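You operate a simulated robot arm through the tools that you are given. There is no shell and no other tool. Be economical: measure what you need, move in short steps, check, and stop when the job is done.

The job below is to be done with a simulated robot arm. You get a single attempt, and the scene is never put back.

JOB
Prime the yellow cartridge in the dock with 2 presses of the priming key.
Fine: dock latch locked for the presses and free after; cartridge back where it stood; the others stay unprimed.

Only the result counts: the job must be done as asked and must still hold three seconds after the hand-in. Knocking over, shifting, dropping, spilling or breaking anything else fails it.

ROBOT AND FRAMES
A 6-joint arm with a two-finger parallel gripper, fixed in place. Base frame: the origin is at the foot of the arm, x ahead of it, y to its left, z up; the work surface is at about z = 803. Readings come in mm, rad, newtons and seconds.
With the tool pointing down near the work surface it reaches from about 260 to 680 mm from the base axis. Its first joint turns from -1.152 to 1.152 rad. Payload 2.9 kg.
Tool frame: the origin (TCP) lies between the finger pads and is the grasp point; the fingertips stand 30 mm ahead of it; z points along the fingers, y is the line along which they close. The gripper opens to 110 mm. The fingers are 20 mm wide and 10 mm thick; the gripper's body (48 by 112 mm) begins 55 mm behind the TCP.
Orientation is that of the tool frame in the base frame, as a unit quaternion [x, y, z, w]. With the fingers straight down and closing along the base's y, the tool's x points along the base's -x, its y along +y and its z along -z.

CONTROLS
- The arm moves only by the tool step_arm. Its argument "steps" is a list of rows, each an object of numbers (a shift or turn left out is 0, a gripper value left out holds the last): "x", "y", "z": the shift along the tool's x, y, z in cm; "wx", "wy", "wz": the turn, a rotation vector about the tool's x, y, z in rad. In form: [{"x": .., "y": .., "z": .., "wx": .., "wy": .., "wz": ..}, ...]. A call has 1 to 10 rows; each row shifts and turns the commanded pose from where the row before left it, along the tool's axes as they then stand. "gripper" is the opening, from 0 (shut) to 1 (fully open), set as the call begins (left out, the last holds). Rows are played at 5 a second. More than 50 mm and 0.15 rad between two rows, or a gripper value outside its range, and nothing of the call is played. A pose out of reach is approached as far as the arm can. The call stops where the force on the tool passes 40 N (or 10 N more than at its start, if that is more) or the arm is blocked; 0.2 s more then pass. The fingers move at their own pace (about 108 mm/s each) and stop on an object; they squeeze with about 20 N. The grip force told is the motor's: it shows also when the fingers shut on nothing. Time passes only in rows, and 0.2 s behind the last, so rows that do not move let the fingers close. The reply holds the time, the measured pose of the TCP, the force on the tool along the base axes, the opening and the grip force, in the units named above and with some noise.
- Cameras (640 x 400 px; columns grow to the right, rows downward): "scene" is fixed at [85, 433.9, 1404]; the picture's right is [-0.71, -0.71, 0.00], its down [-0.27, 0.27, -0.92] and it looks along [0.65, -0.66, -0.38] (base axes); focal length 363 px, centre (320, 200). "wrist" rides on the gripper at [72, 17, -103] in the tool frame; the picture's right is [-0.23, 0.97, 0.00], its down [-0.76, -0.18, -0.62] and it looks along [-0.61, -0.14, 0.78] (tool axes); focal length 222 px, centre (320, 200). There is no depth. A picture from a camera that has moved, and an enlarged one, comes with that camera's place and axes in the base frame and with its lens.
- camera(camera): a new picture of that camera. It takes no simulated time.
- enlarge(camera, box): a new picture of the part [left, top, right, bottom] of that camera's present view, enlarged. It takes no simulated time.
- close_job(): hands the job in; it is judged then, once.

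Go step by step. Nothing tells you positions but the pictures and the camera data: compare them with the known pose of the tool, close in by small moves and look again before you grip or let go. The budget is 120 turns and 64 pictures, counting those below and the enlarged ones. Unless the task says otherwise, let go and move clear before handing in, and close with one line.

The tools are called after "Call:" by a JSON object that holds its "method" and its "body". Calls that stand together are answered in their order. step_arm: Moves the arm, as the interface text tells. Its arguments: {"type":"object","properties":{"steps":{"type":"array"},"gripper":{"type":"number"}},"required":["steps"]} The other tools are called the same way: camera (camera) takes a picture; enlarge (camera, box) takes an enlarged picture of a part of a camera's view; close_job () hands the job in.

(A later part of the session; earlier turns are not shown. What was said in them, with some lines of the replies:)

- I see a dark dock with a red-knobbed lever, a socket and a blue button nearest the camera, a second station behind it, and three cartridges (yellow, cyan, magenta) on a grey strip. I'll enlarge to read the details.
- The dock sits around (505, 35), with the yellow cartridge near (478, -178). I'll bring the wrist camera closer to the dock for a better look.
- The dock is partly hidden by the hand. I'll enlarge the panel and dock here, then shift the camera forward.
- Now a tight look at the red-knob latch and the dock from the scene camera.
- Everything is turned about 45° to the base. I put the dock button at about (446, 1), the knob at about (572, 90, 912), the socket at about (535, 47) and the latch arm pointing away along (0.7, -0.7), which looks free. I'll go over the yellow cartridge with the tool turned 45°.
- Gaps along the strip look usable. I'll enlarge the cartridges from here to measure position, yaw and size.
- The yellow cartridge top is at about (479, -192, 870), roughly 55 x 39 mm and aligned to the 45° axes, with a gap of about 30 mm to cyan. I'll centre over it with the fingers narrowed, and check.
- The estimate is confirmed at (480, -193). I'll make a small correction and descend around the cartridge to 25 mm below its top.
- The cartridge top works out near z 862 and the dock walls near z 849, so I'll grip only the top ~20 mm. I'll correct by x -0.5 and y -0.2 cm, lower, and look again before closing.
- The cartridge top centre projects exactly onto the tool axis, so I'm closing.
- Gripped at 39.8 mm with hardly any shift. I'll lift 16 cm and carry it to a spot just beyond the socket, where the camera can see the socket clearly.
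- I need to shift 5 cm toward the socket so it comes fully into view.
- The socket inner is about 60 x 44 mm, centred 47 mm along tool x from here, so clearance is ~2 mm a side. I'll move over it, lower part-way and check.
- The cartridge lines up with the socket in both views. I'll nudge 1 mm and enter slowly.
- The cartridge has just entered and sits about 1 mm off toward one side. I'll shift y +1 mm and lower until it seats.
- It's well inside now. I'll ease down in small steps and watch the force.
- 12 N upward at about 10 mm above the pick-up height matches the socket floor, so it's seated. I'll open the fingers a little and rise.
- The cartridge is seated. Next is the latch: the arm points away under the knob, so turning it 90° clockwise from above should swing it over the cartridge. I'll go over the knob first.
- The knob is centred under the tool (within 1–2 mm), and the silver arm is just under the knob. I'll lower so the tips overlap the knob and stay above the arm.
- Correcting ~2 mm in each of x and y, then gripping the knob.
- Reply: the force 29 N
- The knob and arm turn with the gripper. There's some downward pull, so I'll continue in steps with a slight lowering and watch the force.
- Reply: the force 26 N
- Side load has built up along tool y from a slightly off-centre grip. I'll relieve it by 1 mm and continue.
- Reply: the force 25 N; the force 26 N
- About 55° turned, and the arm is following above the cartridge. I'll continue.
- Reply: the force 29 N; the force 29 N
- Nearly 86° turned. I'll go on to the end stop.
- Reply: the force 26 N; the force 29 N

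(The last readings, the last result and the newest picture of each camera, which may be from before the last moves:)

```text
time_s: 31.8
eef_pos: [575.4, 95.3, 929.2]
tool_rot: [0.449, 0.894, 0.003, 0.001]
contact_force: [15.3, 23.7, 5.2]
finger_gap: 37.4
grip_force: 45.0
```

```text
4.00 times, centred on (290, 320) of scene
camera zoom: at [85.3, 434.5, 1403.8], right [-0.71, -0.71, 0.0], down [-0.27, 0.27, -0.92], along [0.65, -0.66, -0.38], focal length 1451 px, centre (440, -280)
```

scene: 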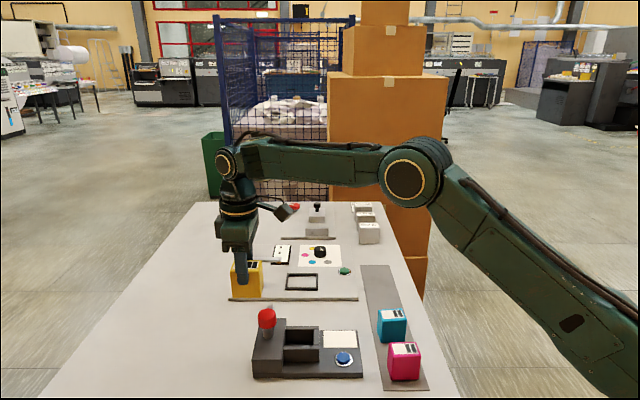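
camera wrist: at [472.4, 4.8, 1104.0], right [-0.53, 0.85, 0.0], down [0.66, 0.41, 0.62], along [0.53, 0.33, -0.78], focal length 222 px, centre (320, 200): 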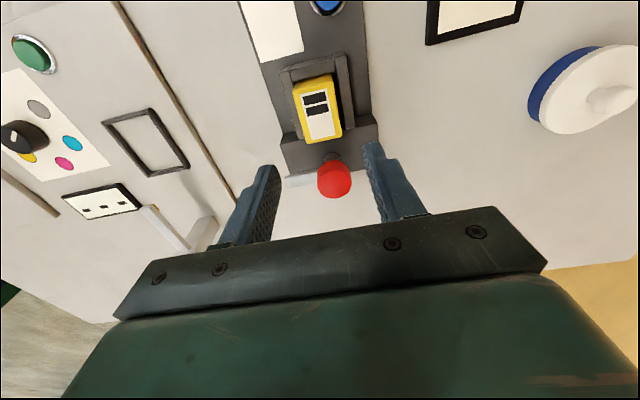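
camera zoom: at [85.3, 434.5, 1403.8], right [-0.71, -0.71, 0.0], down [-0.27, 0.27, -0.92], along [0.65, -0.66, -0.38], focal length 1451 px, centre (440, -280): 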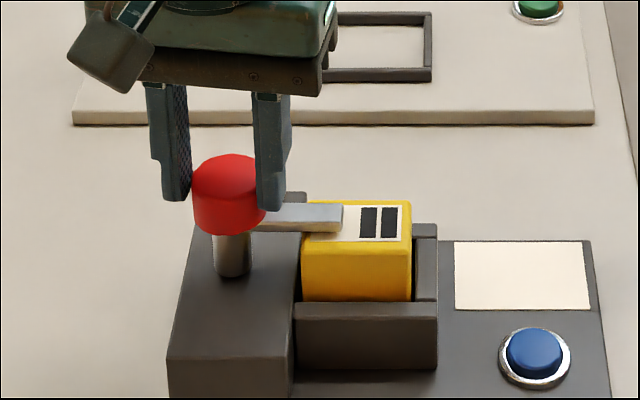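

The arm stays put while the tool turns further, so it's against its stop over the cartridge (locked). I'll release the knob and rise.

Call:
{"method": "step_arm", "body": {"gripper": 0.48, "steps": [{}, {}, {}]}}

Call:
{"method": "step_arm", "body": {"steps": [{"z": -1}, {"z": -3}, {"z": -4}, {}]}}

Call:
{"method": "enlarge", "body": {"camera": "scene", "box": [240, 290, 380, 390]}}

```text
time_s: 32.6
eef_pos: [574.4, 94.0, 929.5]
tool_rot: [0.45, 0.893, -0.001, -0.001]
contact_force: [-0.4, 0.2, 0.5]
finger_gap: 52.6
grip_force: 0.1
```

```text
time_s: 33.6
eef_pos: [571.2, 94.4, 1008.0]
tool_rot: [0.45, 0.893, 0.0, 0.001]
contact_force: [-1.0, -0.7, -0.1]
finger_gap: 52.8
grip_force: 0.1
```

```text
4.00 times, centred on (310, 340) of scene
camera zoom: at [85.0, 433.9, 1404.0], right [-0.71, -0.71, 0.0], down [-0.27, 0.27, -0.92], along [0.65, -0.66, -0.38], focal length 1451 px, centre (360, -360)
```

zoom: 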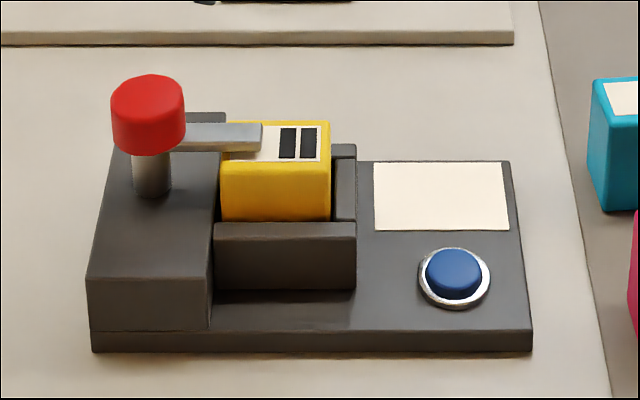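

The latch is locked over the cartridge. I'll turn the tool back to its earlier heading and shut the fingers for pressing.

Call:
{"method": "step_arm", "body": {"gripper": 0, "steps": [{"wz": -0.149}, {"wz": -0.149}, {"wz": -0.149}, {"wz": -0.149}, {"wz": -0.149}, {"wz": -0.149}, {"wz": -0.149}, {"wz": -0.149}, {"wz": -0.149}, {"wz": -0.149}]}}

Call:
{"method": "step_arm", "body": {"steps": [{"wz": -0.115}, {"wz": -0.115}, {}]}}

```text
time_s: 35.8
eef_pos: [573.3, 94.9, 1009.6]
tool_rot: [-0.277, 0.961, -0.001, 0.001]
contact_force: [0.2, 0.4, -0.6]
finger_gap: 0.1
grip_force: 20.3
```

```text
time_s: 36.6
eef_pos: [573.3, 93.2, 1010.5]
tool_rot: [-0.385, 0.923, 0.0, 0.0]
contact_force: [0.7, 0.0, -0.3]
finger_gap: 0.0
grip_force: 20.0
```

Call:
{"method": "step_arm", "body": {"steps": [{"x": 3.9, "y": 0.62}, {"x": 3.9, "y": 0.62}, {"x": 3.9, "y": 0.62}, {"x": 3.9, "y": 0.62}, {"z": 4}, {"z": 4}, {}]}}

Call:
{"method": "enlarge", "body": {"camera": "wrist", "box": [220, 40, 420, 220]}}

Call:
{"method": "enlarge", "body": {"camera": "scene", "box": [280, 280, 400, 390]}}

```text
time_s: 38.2
eef_pos: [447.6, -0.3, 931.7]
tool_rot: [-0.384, 0.923, 0.001, 0.0]
contact_force: [-0.2, -0.6, 0.3]
finger_gap: 0.1
grip_force: 20.2
```

```text
2.22 times, centred on (320, 130) of wrist
camera zoom: at [384.4, -42.4, 1035.4], right [-0.53, 0.85, 0.0], down [0.66, 0.41, 0.62], along [0.53, 0.33, -0.78], focal length 494 px, centre (320, 356)
```

zoom: 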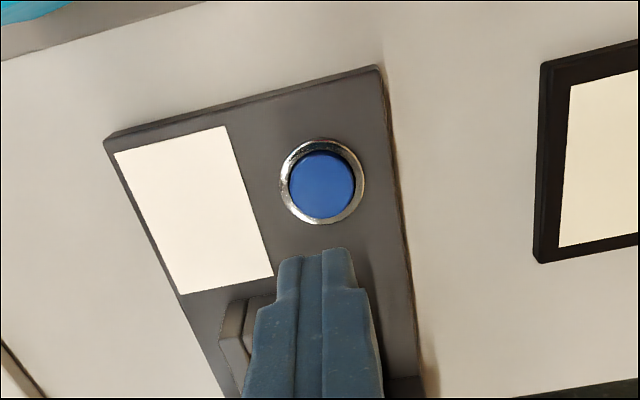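

```text
3.64 times, centred on (340, 335) of scene
camera zoom: at [85.0, 433.9, 1404.0], right [-0.71, -0.71, 0.0], down [-0.27, 0.27, -0.92], along [0.65, -0.66, -0.38], focal length 1319 px, centre (247, -291)
```

zoom: 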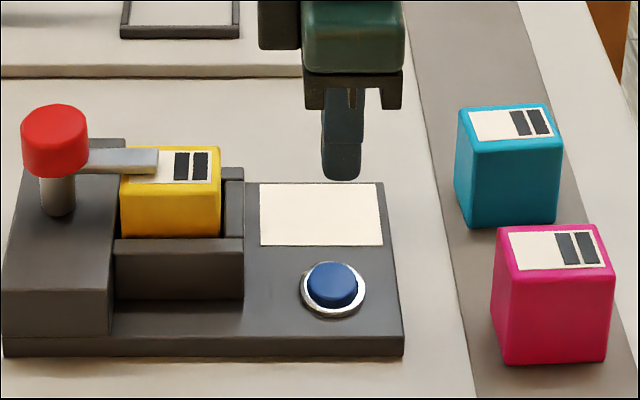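

The tool axis lands on the button centre in the wrist view. I'll descend to just above it.

Call:
{"method": "step_arm", "body": {"steps": [{"x": -0.1, "z": 3}, {"z": 2.5}, {"z": 1}, {}]}}

Call:
{"method": "enlarge", "body": {"camera": "scene", "box": [300, 310, 390, 385]}}

```text
time_s: 39.2
eef_pos: [446.5, 2.4, 864.9]
tool_rot: [-0.384, 0.923, 0.0, 0.0]
contact_force: [-0.3, 0.3, -1.0]
finger_gap: 0.0
grip_force: 19.9
```

```text
5.33 times, centred on (345, 348) of scene
camera zoom: at [85.0, 433.9, 1404.0], right [-0.71, -0.71, 0.0], down [-0.27, 0.27, -0.92], along [0.65, -0.66, -0.38], focal length 1935 px, centre (187, -587)
```

zoom: 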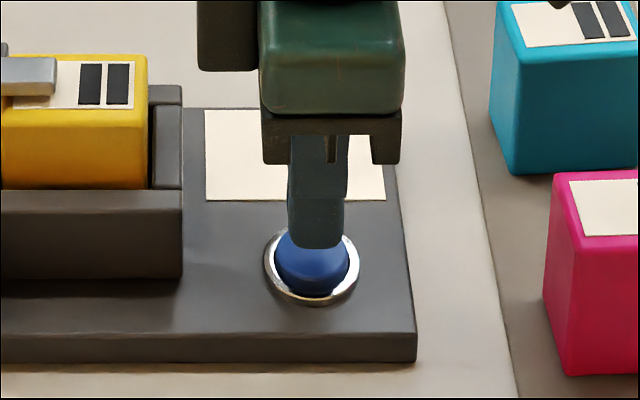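

The tip is over the button centre, a few mm above it. I'll press gently, watching the force.

Call:
{"method": "step_arm", "body": {"steps": [{"z": 0.2}, {"z": 0.2}, {"z": 0.2}]}}

```text
time_s: 40.0
eef_pos: [448.0, 1.4, 860.0]
tool_rot: [-0.383, 0.924, 0.0, 0.0]
contact_force: [0.3, -0.7, -0.8]
finger_gap: 0.0
grip_force: 20.0
```

Call:
{"method": "step_arm", "body": {"steps": [{"z": 0.15}, {"z": 0.15}]}}

```text
time_s: 40.6
eef_pos: [447.7, 1.8, 855.8]
tool_rot: [-0.385, 0.923, -0.001, 0.0]
contact_force: [0.2, -0.5, -0.6]
finger_gap: 0.0
grip_force: 20.8
```

Call:
{"method": "step_arm", "body": {"steps": [{"z": 0.15}, {"z": 0.15}]}}

```text
time_s: 41.2
eef_pos: [447.2, 3.4, 853.4]
tool_rot: [-0.384, 0.923, 0.0, 0.0]
contact_force: [-0.2, 0.2, 1.4]
finger_gap: 0.0
grip_force: 20.5
```

Call:
{"method": "step_arm", "body": {"steps": [{"z": 0.1}, {"z": 0.1}]}}

```text
time_s: 41.8
eef_pos: [447.9, 1.2, 850.0]
tool_rot: [-0.384, 0.923, 0.0, 0.0]
contact_force: [-1.8, 0.5, 2.3]
finger_gap: 0.0
grip_force: 19.7
```

Call:
{"method": "step_arm", "body": {"steps": [{"z": 0.1}, {"z": 0.1}]}}

Call:
{"method": "enlarge", "body": {"camera": "scene", "box": [240, 290, 400, 390]}}

```text
time_s: 42.4
eef_pos: [447.9, 2.7, 849.3]
tool_rot: [-0.383, 0.924, 0.0, 0.001]
contact_force: [-0.5, 0.7, 4.8]
finger_gap: 0.3
grip_force: 20.5
```

```text
4.00 times, centred on (320, 340) of scene
camera zoom: at [84.9, 433.9, 1404.0], right [-0.71, -0.71, 0.0], down [-0.27, 0.27, -0.92], along [0.65, -0.66, -0.38], focal length 1451 px, centre (320, -360)
```

zoom: 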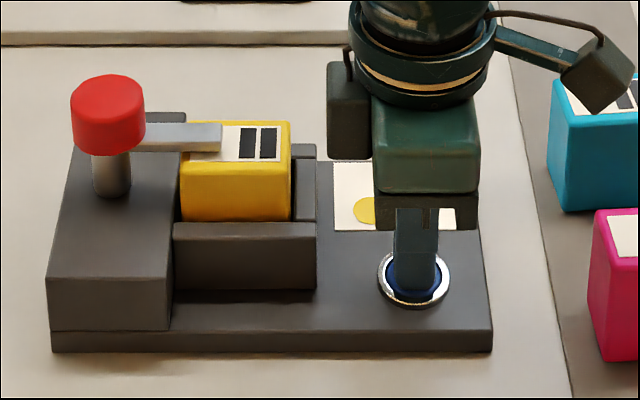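

A yellow dot appeared on the dock's card, so press one registered. I'll release fully and look.

Call:
{"method": "step_arm", "body": {"steps": [{"z": -0.8}, {"z": -0.8}, {}, {}]}}

Call:
{"method": "enlarge", "body": {"camera": "scene", "box": [310, 320, 380, 380]}}

```text
time_s: 43.4
eef_pos: [446.8, 0.8, 864.4]
tool_rot: [-0.383, 0.924, 0.001, 0.0]
contact_force: [0.6, -0.6, 0.8]
finger_gap: 0.0
grip_force: 20.2
```

```text
6.67 times, centred on (345, 350) of scene
camera zoom: at [85.0, 433.9, 1404.0], right [-0.71, -0.71, 0.0], down [-0.27, 0.27, -0.92], along [0.65, -0.66, -0.38], focal length 2418 px, centre (153, -800)
```

zoom: 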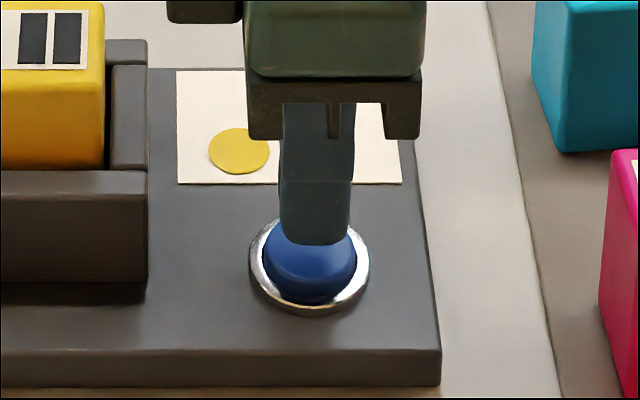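

The button is back up with one dot showing. Now the second press, same depth, then up.

Call:
{"method": "step_arm", "body": {"steps": [{"z": 0.4}, {"z": 0.4}, {"z": 0.3}, {"z": 0.2}, {"z": 0.2}, {"z": 0.1}, {}]}}

Call:
{"method": "step_arm", "body": {"steps": [{"z": -0.8}, {"z": -0.8}, {"z": -3}, {"z": -4}, {}]}}

Call:
{"method": "enlarge", "body": {"camera": "scene", "box": [240, 290, 400, 390]}}

```text
time_s: 45.0
eef_pos: [447.0, 2.9, 849.2]
tool_rot: [-0.383, 0.924, -0.002, 0.0]
contact_force: [-0.3, -2.4, 7.2]
finger_gap: 0.0
grip_force: 20.2
```

```text
time_s: 46.2
eef_pos: [447.5, 2.5, 935.6]
tool_rot: [-0.384, 0.923, 0.0, 0.0]
contact_force: [0.1, 0.2, 0.0]
finger_gap: 0.0
grip_force: 19.9
```

```text
4.00 times, centred on (320, 340) of scene
camera zoom: at [85.0, 433.9, 1404.0], right [-0.71, -0.71, 0.0], down [-0.27, 0.27, -0.92], along [0.65, -0.66, -0.38], focal length 1451 px, centre (320, -360)
```

zoom: 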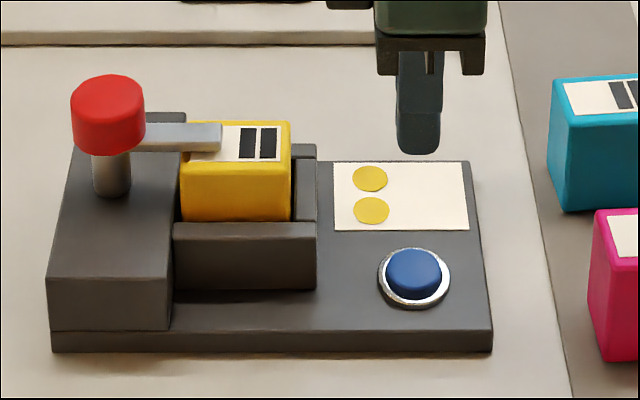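

Two yellow dots, so both presses are registered. Now I'll unlock: rise, go over the knob, and turn the tool to the locked-side heading.

Call:
{"method": "step_arm", "body": {"gripper": 0.52, "steps": [{"z": -4}, {"z": -3.2}, {"x": -3.82, "y": -0.66}, {"x": -3.82, "y": -0.66}, {"x": -3.82, "y": -0.66}, {"x": -3.82, "y": -0.66}]}}

Call:
{"method": "step_arm", "body": {"steps": [{"wz": 0.149}, {"wz": 0.149}, {"wz": 0.149}, {"wz": 0.149}, {"wz": 0.149}, {"wz": 0.149}, {"wz": 0.149}, {"wz": 0.149}, {"wz": 0.149}, {"wz": 0.149}]}}

Call:
{"method": "step_arm", "body": {"steps": [{"wz": 0.08}, {"z": 2.5}, {}]}}

Call:
{"method": "enlarge", "body": {"camera": "wrist", "box": [220, 40, 420, 220]}}

```text
time_s: 47.6
eef_pos: [575.7, 90.8, 1007.1]
tool_rot: [-0.383, 0.924, -0.001, 0.0]
contact_force: [-0.2, 0.5, 0.5]
finger_gap: 57.3
grip_force: 0.0
```

```text
time_s: 49.8
eef_pos: [573.3, 91.9, 1008.0]
tool_rot: [0.345, 0.938, 0.0, 0.0]
contact_force: [0.0, -0.5, -0.5]
finger_gap: 57.5
grip_force: 0.0
```

```text
time_s: 50.6
eef_pos: [574.4, 91.4, 982.9]
tool_rot: [0.383, 0.924, 0.001, -0.001]
contact_force: [-1.0, -0.3, -0.5]
finger_gap: 57.2
grip_force: 0.1
```

```text
2.22 times, centred on (320, 130) of wrist
camera zoom: at [534.6, 152.2, 1086.8], right [0.85, 0.53, 0.0], down [0.41, -0.66, 0.62], along [0.33, -0.53, -0.78], focal length 494 px, centre (320, 356)
```

zoom: 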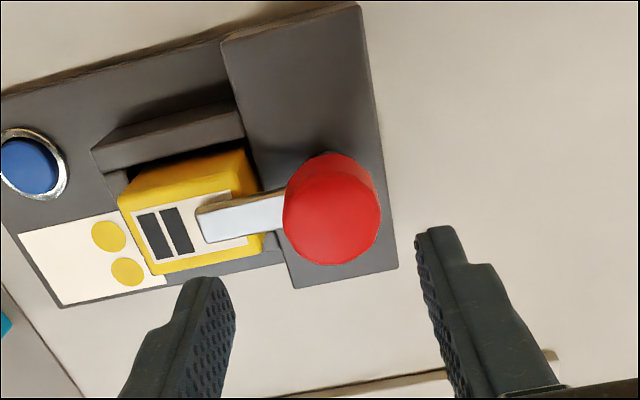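

The knob centre is ~4 mm off along tool y. I'll correct, descend and grip.

Call:
{"method": "step_arm", "body": {"steps": [{"y": 0.42, "x": -0.1}, {"z": 2}, {"z": 1.7}, {"z": 1.4}, {}]}}

Call:
{"method": "step_arm", "body": {"gripper": 0, "steps": [{}, {}, {}]}}

```text
time_s: 51.8
eef_pos: [578.3, 94.6, 929.0]
tool_rot: [0.382, 0.924, -0.001, -0.001]
contact_force: [-0.5, -0.7, -0.1]
finger_gap: 56.9
grip_force: 0.1
```

```text
time_s: 52.6
eef_pos: [577.5, 92.8, 929.1]
tool_rot: [0.383, 0.924, -0.002, -0.002]
contact_force: [-17.4, -14.2, 4.4]
finger_gap: 36.8
grip_force: 44.8
```

Call:
{"method": "step_arm", "body": {"steps": [{"y": -0.12}, {"wz": -0.08}, {"wz": -0.08}, {"wz": -0.08}]}}

```text
time_s: 53.6
eef_pos: [576.1, 92.9, 929.7]
tool_rot: [0.269, 0.963, -0.001, -0.001]
contact_force: [-9.6, -18.5, -10.9]
finger_gap: 36.9
grip_force: 44.6
```

Call:
{"method": "step_arm", "body": {"steps": [{"y": -0.12}, {"wz": -0.08}, {"wz": -0.08}, {"y": -0.05}, {"wz": -0.08}, {"wz": -0.08}]}}

```text
time_s: 55.0
eef_pos: [575.6, 93.1, 929.7]
tool_rot: [0.111, 0.994, 0.0, -0.001]
contact_force: [2.6, -12.1, -24.8]
finger_gap: 37.1
grip_force: 45.4
```

Call:
{"method": "step_arm", "body": {"steps": [{"z": 0.12}, {"y": -0.06}, {"wz": -0.08}, {"wz": -0.08}, {"y": -0.05}, {"wz": -0.08}, {"wz": -0.08}]}}

Call:
{"method": "enlarge", "body": {"camera": "scene", "box": [230, 270, 350, 370]}}

```text
time_s: 56.6
eef_pos: [575.2, 90.6, 928.9]
tool_rot: [-0.05, 0.999, 0.0, -0.001]
contact_force: [-6.8, -7.5, 4.0]
finger_gap: 36.7
grip_force: 44.7
```

```text
4.00 times, centred on (290, 320) of scene
camera zoom: at [84.8, 433.7, 1404.1], right [-0.71, -0.71, 0.0], down [-0.27, 0.27, -0.92], along [0.65, -0.66, -0.38], focal length 1451 px, centre (440, -280)
```

zoom: 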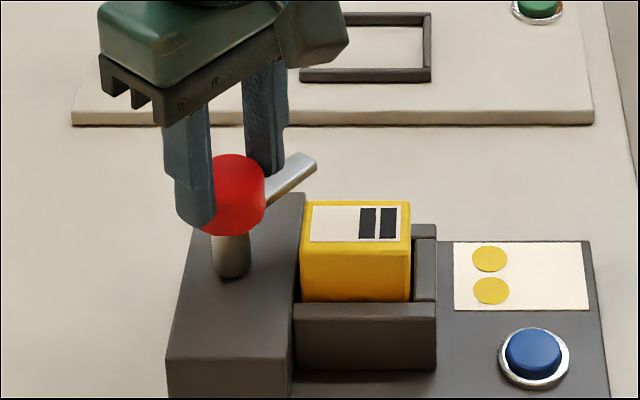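

The arm has swung off the cartridge. I'll continue to its original position.

Call:
{"method": "step_arm", "body": {"steps": [{"wz": -0.08}, {"wz": -0.08}, {"y": -0.04}, {"wz": -0.08}, {"wz": -0.08}, {}]}}

Call:
{"method": "step_arm", "body": {"steps": [{"wz": -0.08}, {"wz": -0.08}, {"wz": -0.08}, {}]}}

```text
time_s: 58.0
eef_pos: [576.9, 90.2, 928.9]
tool_rot: [-0.207, 0.978, -0.001, 0.001]
contact_force: [2.9, -9.6, 2.5]
finger_gap: 36.7
grip_force: 44.8
```

```text
time_s: 59.0
eef_pos: [575.8, 90.0, 929.0]
tool_rot: [-0.322, 0.947, -0.001, 0.002]
contact_force: [10.2, -13.2, 5.5]
finger_gap: 36.5
grip_force: 44.9
```

Call:
{"method": "step_arm", "body": {"steps": [{"y": -0.08}, {"wz": -0.08}, {"wz": -0.08}, {"wz": -0.06}, {}]}}

Call:
{"method": "enlarge", "body": {"camera": "scene", "box": [230, 270, 350, 370]}}

```text
time_s: 60.2
eef_pos: [575.7, 88.7, 929.3]
tool_rot: [-0.422, 0.907, -0.001, 0.001]
contact_force: [12.5, -17.6, 3.3]
finger_gap: 37.0
grip_force: 45.0
```

```text
4.00 times, centred on (290, 320) of scene
camera zoom: at [85.3, 433.4, 1404.1], right [-0.71, -0.71, 0.0], down [-0.27, 0.27, -0.92], along [0.65, -0.66, -0.38], focal length 1451 px, centre (440, -280)
```

zoom: 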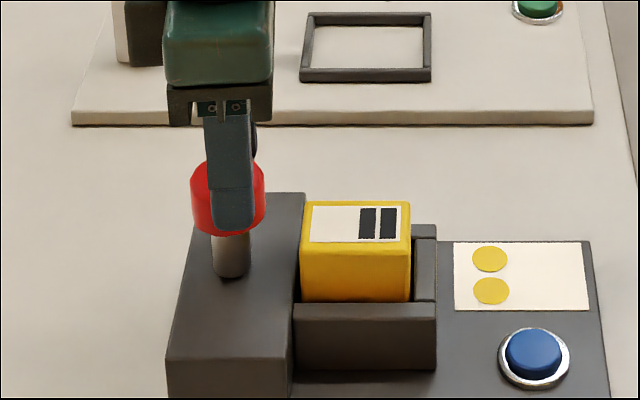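

Released position reached. I'll open, rise, and correct the heading by +0.09.

Call:
{"method": "step_arm", "body": {"gripper": 0.52, "steps": [{}, {}, {}]}}

Call:
{"method": "step_arm", "body": {"steps": [{"z": -2}, {"z": -4}, {"wz": 0.09}, {}]}}

Call:
{"method": "enlarge", "body": {"camera": "wrist", "box": [200, 40, 440, 220]}}

```text
time_s: 61.0
eef_pos: [575.3, 89.4, 929.6]
tool_rot: [-0.424, 0.906, 0.0, 0.0]
contact_force: [-0.3, -0.4, 0.6]
finger_gap: 57.3
grip_force: 0.0
```

```text
time_s: 62.0
eef_pos: [577.4, 86.2, 990.0]
tool_rot: [-0.383, 0.924, 0.0, -0.001]
contact_force: [0.9, 0.8, 0.2]
finger_gap: 57.2
grip_force: 0.1
```

```text
2.22 times, centred on (320, 130) of wrist
camera zoom: at [514.2, 45.6, 1094.9], right [-0.53, 0.85, 0.0], down [0.66, 0.41, 0.62], along [0.53, 0.33, -0.78], focal length 494 px, centre (320, 356)
```

zoom: 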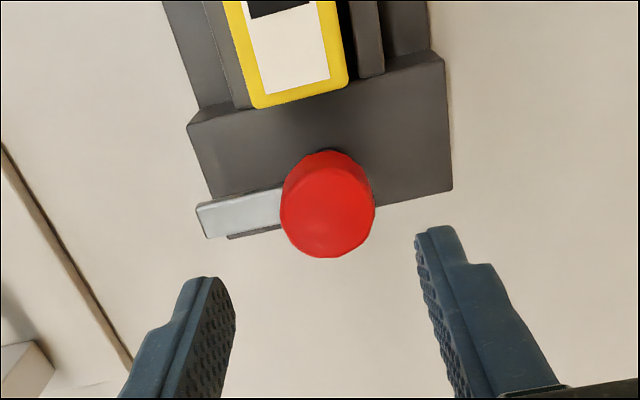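

The arm is back in its free position. I'll return over the socket to the exact release pose and regrip the cartridge.

Call:
{"method": "step_arm", "body": {"steps": [{"x": 2.92, "y": 0.05}, {"x": 2.92, "y": 0.04}, {"z": 4}, {"z": 3}, {}]}}

Call:
{"method": "enlarge", "body": {"camera": "wrist", "box": [220, 60, 420, 220]}}

```text
time_s: 63.2
eef_pos: [532.4, 49.6, 923.5]
tool_rot: [-0.384, 0.924, 0.001, 0.0]
contact_force: [-0.6, -1.0, 0.3]
finger_gap: 57.1
grip_force: 0.1
```

```text
2.50 times, centred on (320, 140) of wrist
camera zoom: at [470.2, 9.3, 1027.1], right [-0.53, 0.85, 0.0], down [0.66, 0.41, 0.62], along [0.53, 0.33, -0.78], focal length 555 px, centre (320, 350)
```

zoom: 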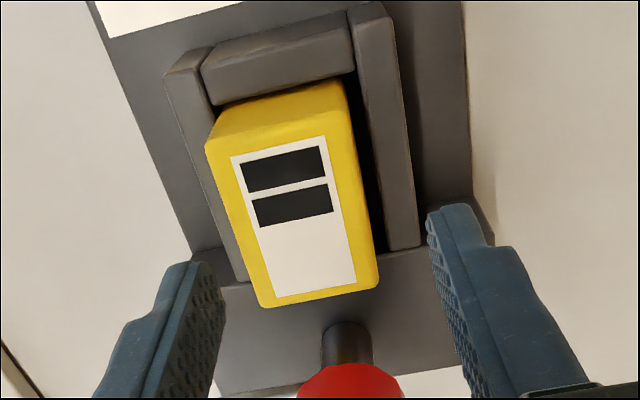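

I'm about 5 mm off along tool y (the camera pose shows the same). I'll correct and check again.

Call:
{"method": "step_arm", "body": {"steps": [{"x": 0.18, "y": -0.5}, {"z": 1.5}, {}, {}]}}

Call:
{"method": "enlarge", "body": {"camera": "wrist", "box": [220, 60, 420, 220]}}

```text
time_s: 64.2
eef_pos: [536.0, 44.1, 906.3]
tool_rot: [-0.383, 0.924, 0.0, 0.0]
contact_force: [-0.8, -0.3, -0.1]
finger_gap: 57.0
grip_force: 0.0
```

```text
2.50 times, centred on (320, 140) of wrist
camera zoom: at [472.4, 3.6, 1010.5], right [-0.53, 0.85, 0.0], down [0.66, 0.41, 0.62], along [0.53, 0.33, -0.78], focal length 555 px, centre (320, 350)
```

zoom: 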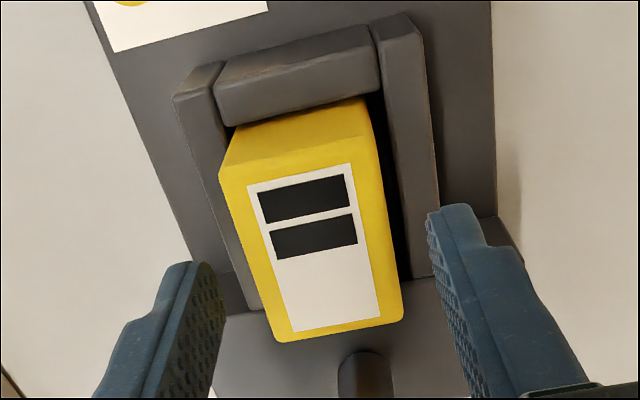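

Aligned within about 1 mm. I'll lower to the release depth and grip.

Call:
{"method": "step_arm", "body": {"steps": [{"x": -0.08, "y": 0.08}, {"z": 1.5}, {"z": 1.1}, {}]}}

Call:
{"method": "step_arm", "body": {"gripper": 0, "steps": [{}, {}, {}]}}

```text
time_s: 65.2
eef_pos: [537.1, 46.1, 880.2]
tool_rot: [-0.382, 0.924, 0.0, 0.0]
contact_force: [-11.0, -2.0, 25.2]
finger_gap: 57.4
grip_force: 0.0
```

```text
time_s: 66.0
eef_pos: [539.2, 47.8, 880.2]
tool_rot: [-0.384, 0.923, -0.001, 0.004]
contact_force: [7.1, 7.1, 26.3]
finger_gap: 39.8
grip_force: 20.4
```

There was light contact of the fingertips on the wall tops; the cartridge is gripped at 39.8 mm. I'll lift straight up slowly.

Call:
{"method": "step_arm", "body": {"steps": [{"z": -0.3}, {"z": -1}, {"z": -2}, {"z": -3}, {"z": -4}, {"z": -4}, {}]}}

Call:
{"method": "step_arm", "body": {"steps": [{"x": 4, "y": -2.58}, {"x": 4, "y": -2.58}, {"x": 4, "y": -2.58}, {"x": 4, "y": -2.58}, {"x": 4, "y": -2.58}, {}, {}]}}

Call:
{"method": "camera", "body": {"camera": "wrist"}}

```text
time_s: 67.6
eef_pos: [537.1, 45.6, 1023.0]
tool_rot: [-0.382, 0.924, 0.0, 0.0]
contact_force: [0.0, 0.1, -1.2]
finger_gap: 39.7
grip_force: 20.4
```

```text
time_s: 69.2
eef_pos: [485.4, -187.6, 1021.4]
tool_rot: [-0.383, 0.924, 0.0, 0.0]
contact_force: [0.2, 0.8, -1.9]
finger_gap: 39.8
grip_force: 20.3
```

```text
6 pictures are left
camera wrist: at [421.8, -228.9, 1125.1], right [-0.53, 0.85, 0.0], down [0.66, 0.41, 0.62], along [0.53, 0.33, -0.78], focal length 222 px, centre (320, 200)
```

wrist: 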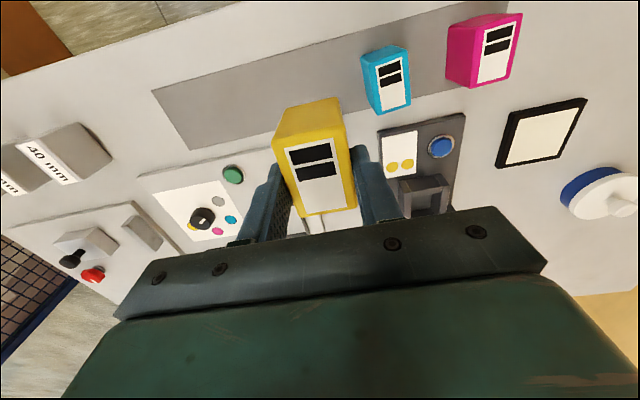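

The camera pose matches the pick-up xy to under 1 mm. I'll compare the cartridge's seat in the grip with the original view.

Call:
{"method": "enlarge", "body": {"camera": "wrist", "box": [200, 80, 440, 240]}}

```text
2.50 times, centred on (320, 160) of wrist
camera zoom: at [421.8, -228.9, 1125.1], right [-0.53, 0.85, 0.0], down [0.66, 0.41, 0.62], along [0.53, 0.33, -0.78], focal length 555 px, centre (320, 300)
```

zoom: 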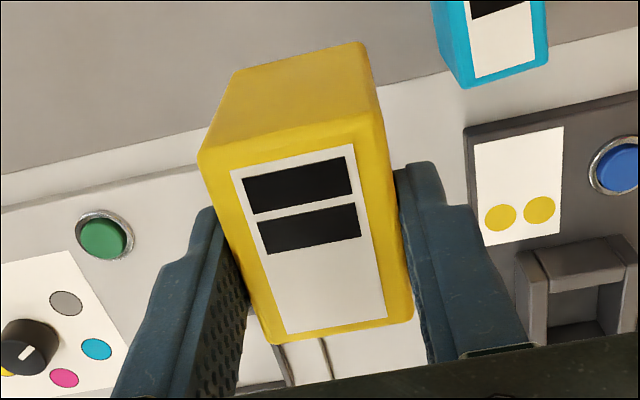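

In the grip the cartridge sits about 2 mm further along +x than at pick-up (the arm flexed at the regrip). I'll compensate and descend, the last bit slowly.

Call:
{"method": "step_arm", "body": {"steps": [{"x": -0.22, "y": 0.08}, {"z": 4}, {"z": 4}, {"z": 3}, {"z": 2}, {"z": 1}, {}]}}

Call:
{"method": "enlarge", "body": {"camera": "scene", "box": [350, 240, 430, 330]}}

```text
time_s: 70.8
eef_pos: [490.3, -185.5, 882.4]
tool_rot: [-0.383, 0.924, 0.0, 0.0]
contact_force: [0.2, -0.1, -1.0]
finger_gap: 39.6
grip_force: 19.7
```

```text
4.44 times, centred on (390, 285) of scene
camera zoom: at [85.0, 433.9, 1404.0], right [-0.71, -0.71, 0.0], down [-0.27, 0.27, -0.92], along [0.65, -0.66, -0.38], focal length 1612 px, centre (9, -178)
```

zoom: 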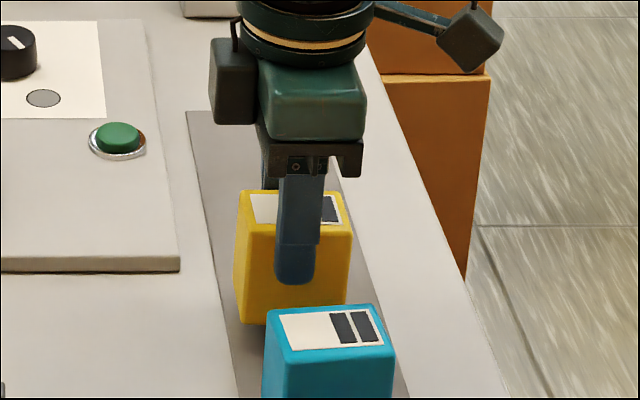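

The arm tracked a few mm off on the way down. I'll correct x +3.3 and y +3 mm, then verify against the pick-up camera pose.

Call:
{"method": "step_arm", "body": {"steps": [{"x": 0.33, "y": 0.25}, {}, {}, {}]}}

Call:
{"method": "enlarge", "body": {"camera": "wrist", "box": [200, 80, 440, 240]}}

```text
time_s: 71.8
eef_pos: [485.0, -184.7, 882.8]
tool_rot: [-0.383, 0.924, 0.0, 0.0]
contact_force: [-1.0, 0.2, -0.9]
finger_gap: 39.7
grip_force: 19.9
```

```text
2.50 times, centred on (320, 160) of wrist
camera zoom: at [421.1, -226.0, 987.1], right [-0.53, 0.85, 0.0], down [0.66, 0.41, 0.62], along [0.53, 0.33, -0.78], focal length 555 px, centre (320, 300)
```

zoom: 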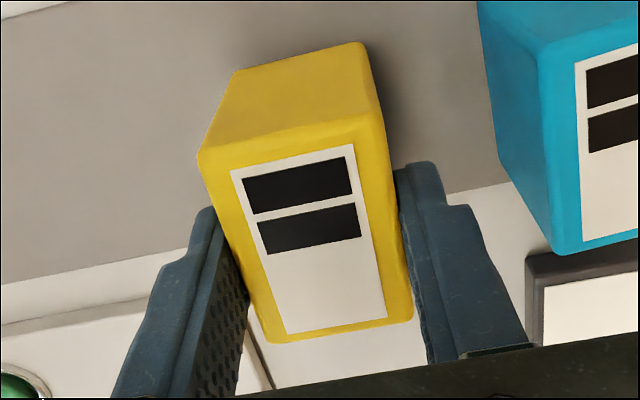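

Remaining error is about -0.6 and -1.8 mm. I'll correct it and lower to contact.

Call:
{"method": "step_arm", "body": {"steps": [{"x": -0.05, "y": -0.17}, {"z": 0.5}, {"z": 0.5}, {}]}}

Call:
{"method": "step_arm", "body": {"steps": [{"z": 0.1}, {"z": 0.1}, {}]}}

Call:
{"method": "step_arm", "body": {"steps": [{"z": 0.1}, {}]}}

```text
time_s: 72.8
eef_pos: [485.5, -184.5, 873.4]
tool_rot: [-0.383, 0.924, 0.001, 0.0]
contact_force: [0.3, 0.1, -1.9]
finger_gap: 39.7
grip_force: 20.2
```

```text
time_s: 73.6
eef_pos: [485.2, -187.2, 868.6]
tool_rot: [-0.383, 0.924, 0.001, 0.0]
contact_force: [0.1, 0.0, -1.0]
finger_gap: 39.8
grip_force: 20.5
```

```text
time_s: 74.2
eef_pos: [485.1, -186.3, 869.2]
tool_rot: [-0.382, 0.924, 0.0, 0.0]
contact_force: [-2.6, 2.0, 6.1]
finger_gap: 40.1
grip_force: 20.2
```

Contact with the strip (6 N) at the pick-up height. I'll compare with the original scene picture before letting go.

Call:
{"method": "enlarge", "body": {"camera": "scene", "box": [350, 240, 430, 330]}}

```text
4.44 times, centred on (390, 285) of scene
camera zoom: at [84.9, 433.9, 1404.0], right [-0.71, -0.71, 0.0], down [-0.27, 0.27, -0.92], along [0.65, -0.66, -0.38], focal length 1612 px, centre (9, -178)
```

zoom: 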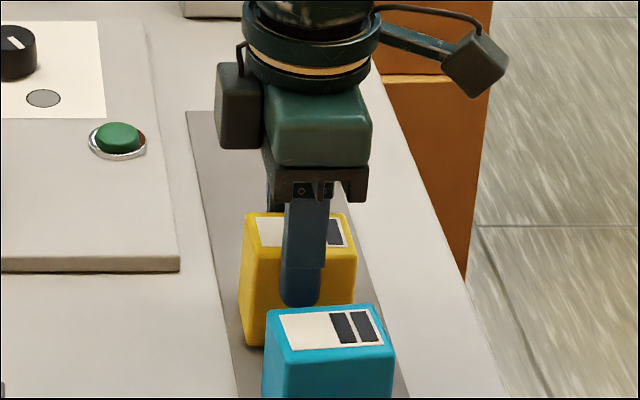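

It matches the original picture to within a pixel or so. Releasing and rising clear.

Call:
{"method": "step_arm", "body": {"gripper": 0.52, "steps": [{}, {}, {}]}}

Call:
{"method": "step_arm", "body": {"steps": [{"z": -1}, {"z": -2}, {"z": -4}, {"z": -4}, {"z": -4}, {}]}}

Call:
{"method": "enlarge", "body": {"camera": "scene", "box": [220, 250, 440, 395]}}

```text
time_s: 75.0
eef_pos: [486.0, -187.2, 868.4]
tool_rot: [-0.383, 0.924, 0.0, 0.0]
contact_force: [-0.6, 1.2, 0.5]
finger_gap: 57.3
grip_force: 0.1
```

```text
time_s: 76.4
eef_pos: [485.2, -185.6, 1021.2]
tool_rot: [-0.383, 0.924, 0.001, -0.001]
contact_force: [0.3, -1.1, -0.6]
finger_gap: 57.1
grip_force: 0.1
```

```text
2.76 times, centred on (330, 322) of scene
camera zoom: at [85.0, 433.9, 1404.0], right [-0.71, -0.71, 0.0], down [-0.27, 0.27, -0.92], along [0.65, -0.66, -0.38], focal length 1001 px, centre (292, -138)
```

zoom: 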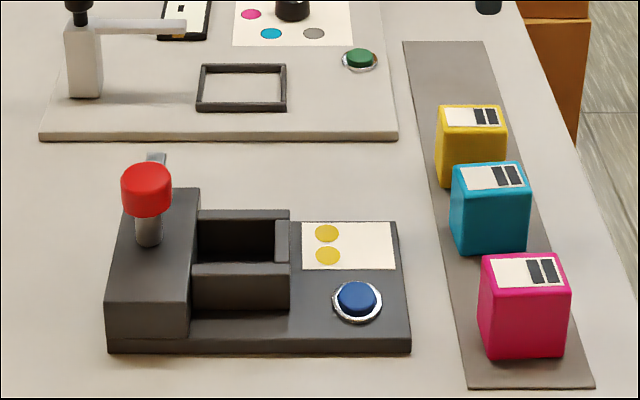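

The card shows two yellow dots, the latch arm is back in its free position, and the yellow cartridge is on its spot with the others untouched. Handing in.

Call:
{"method": "close_job", "body": {}}

```text
The job is handed in.
```

I primed the yellow cartridge with two presses (two yellow dots on the dock card), with the latch locked for both presses and freed after. The cartridge is back on its spot and the other cartridges were not touched.
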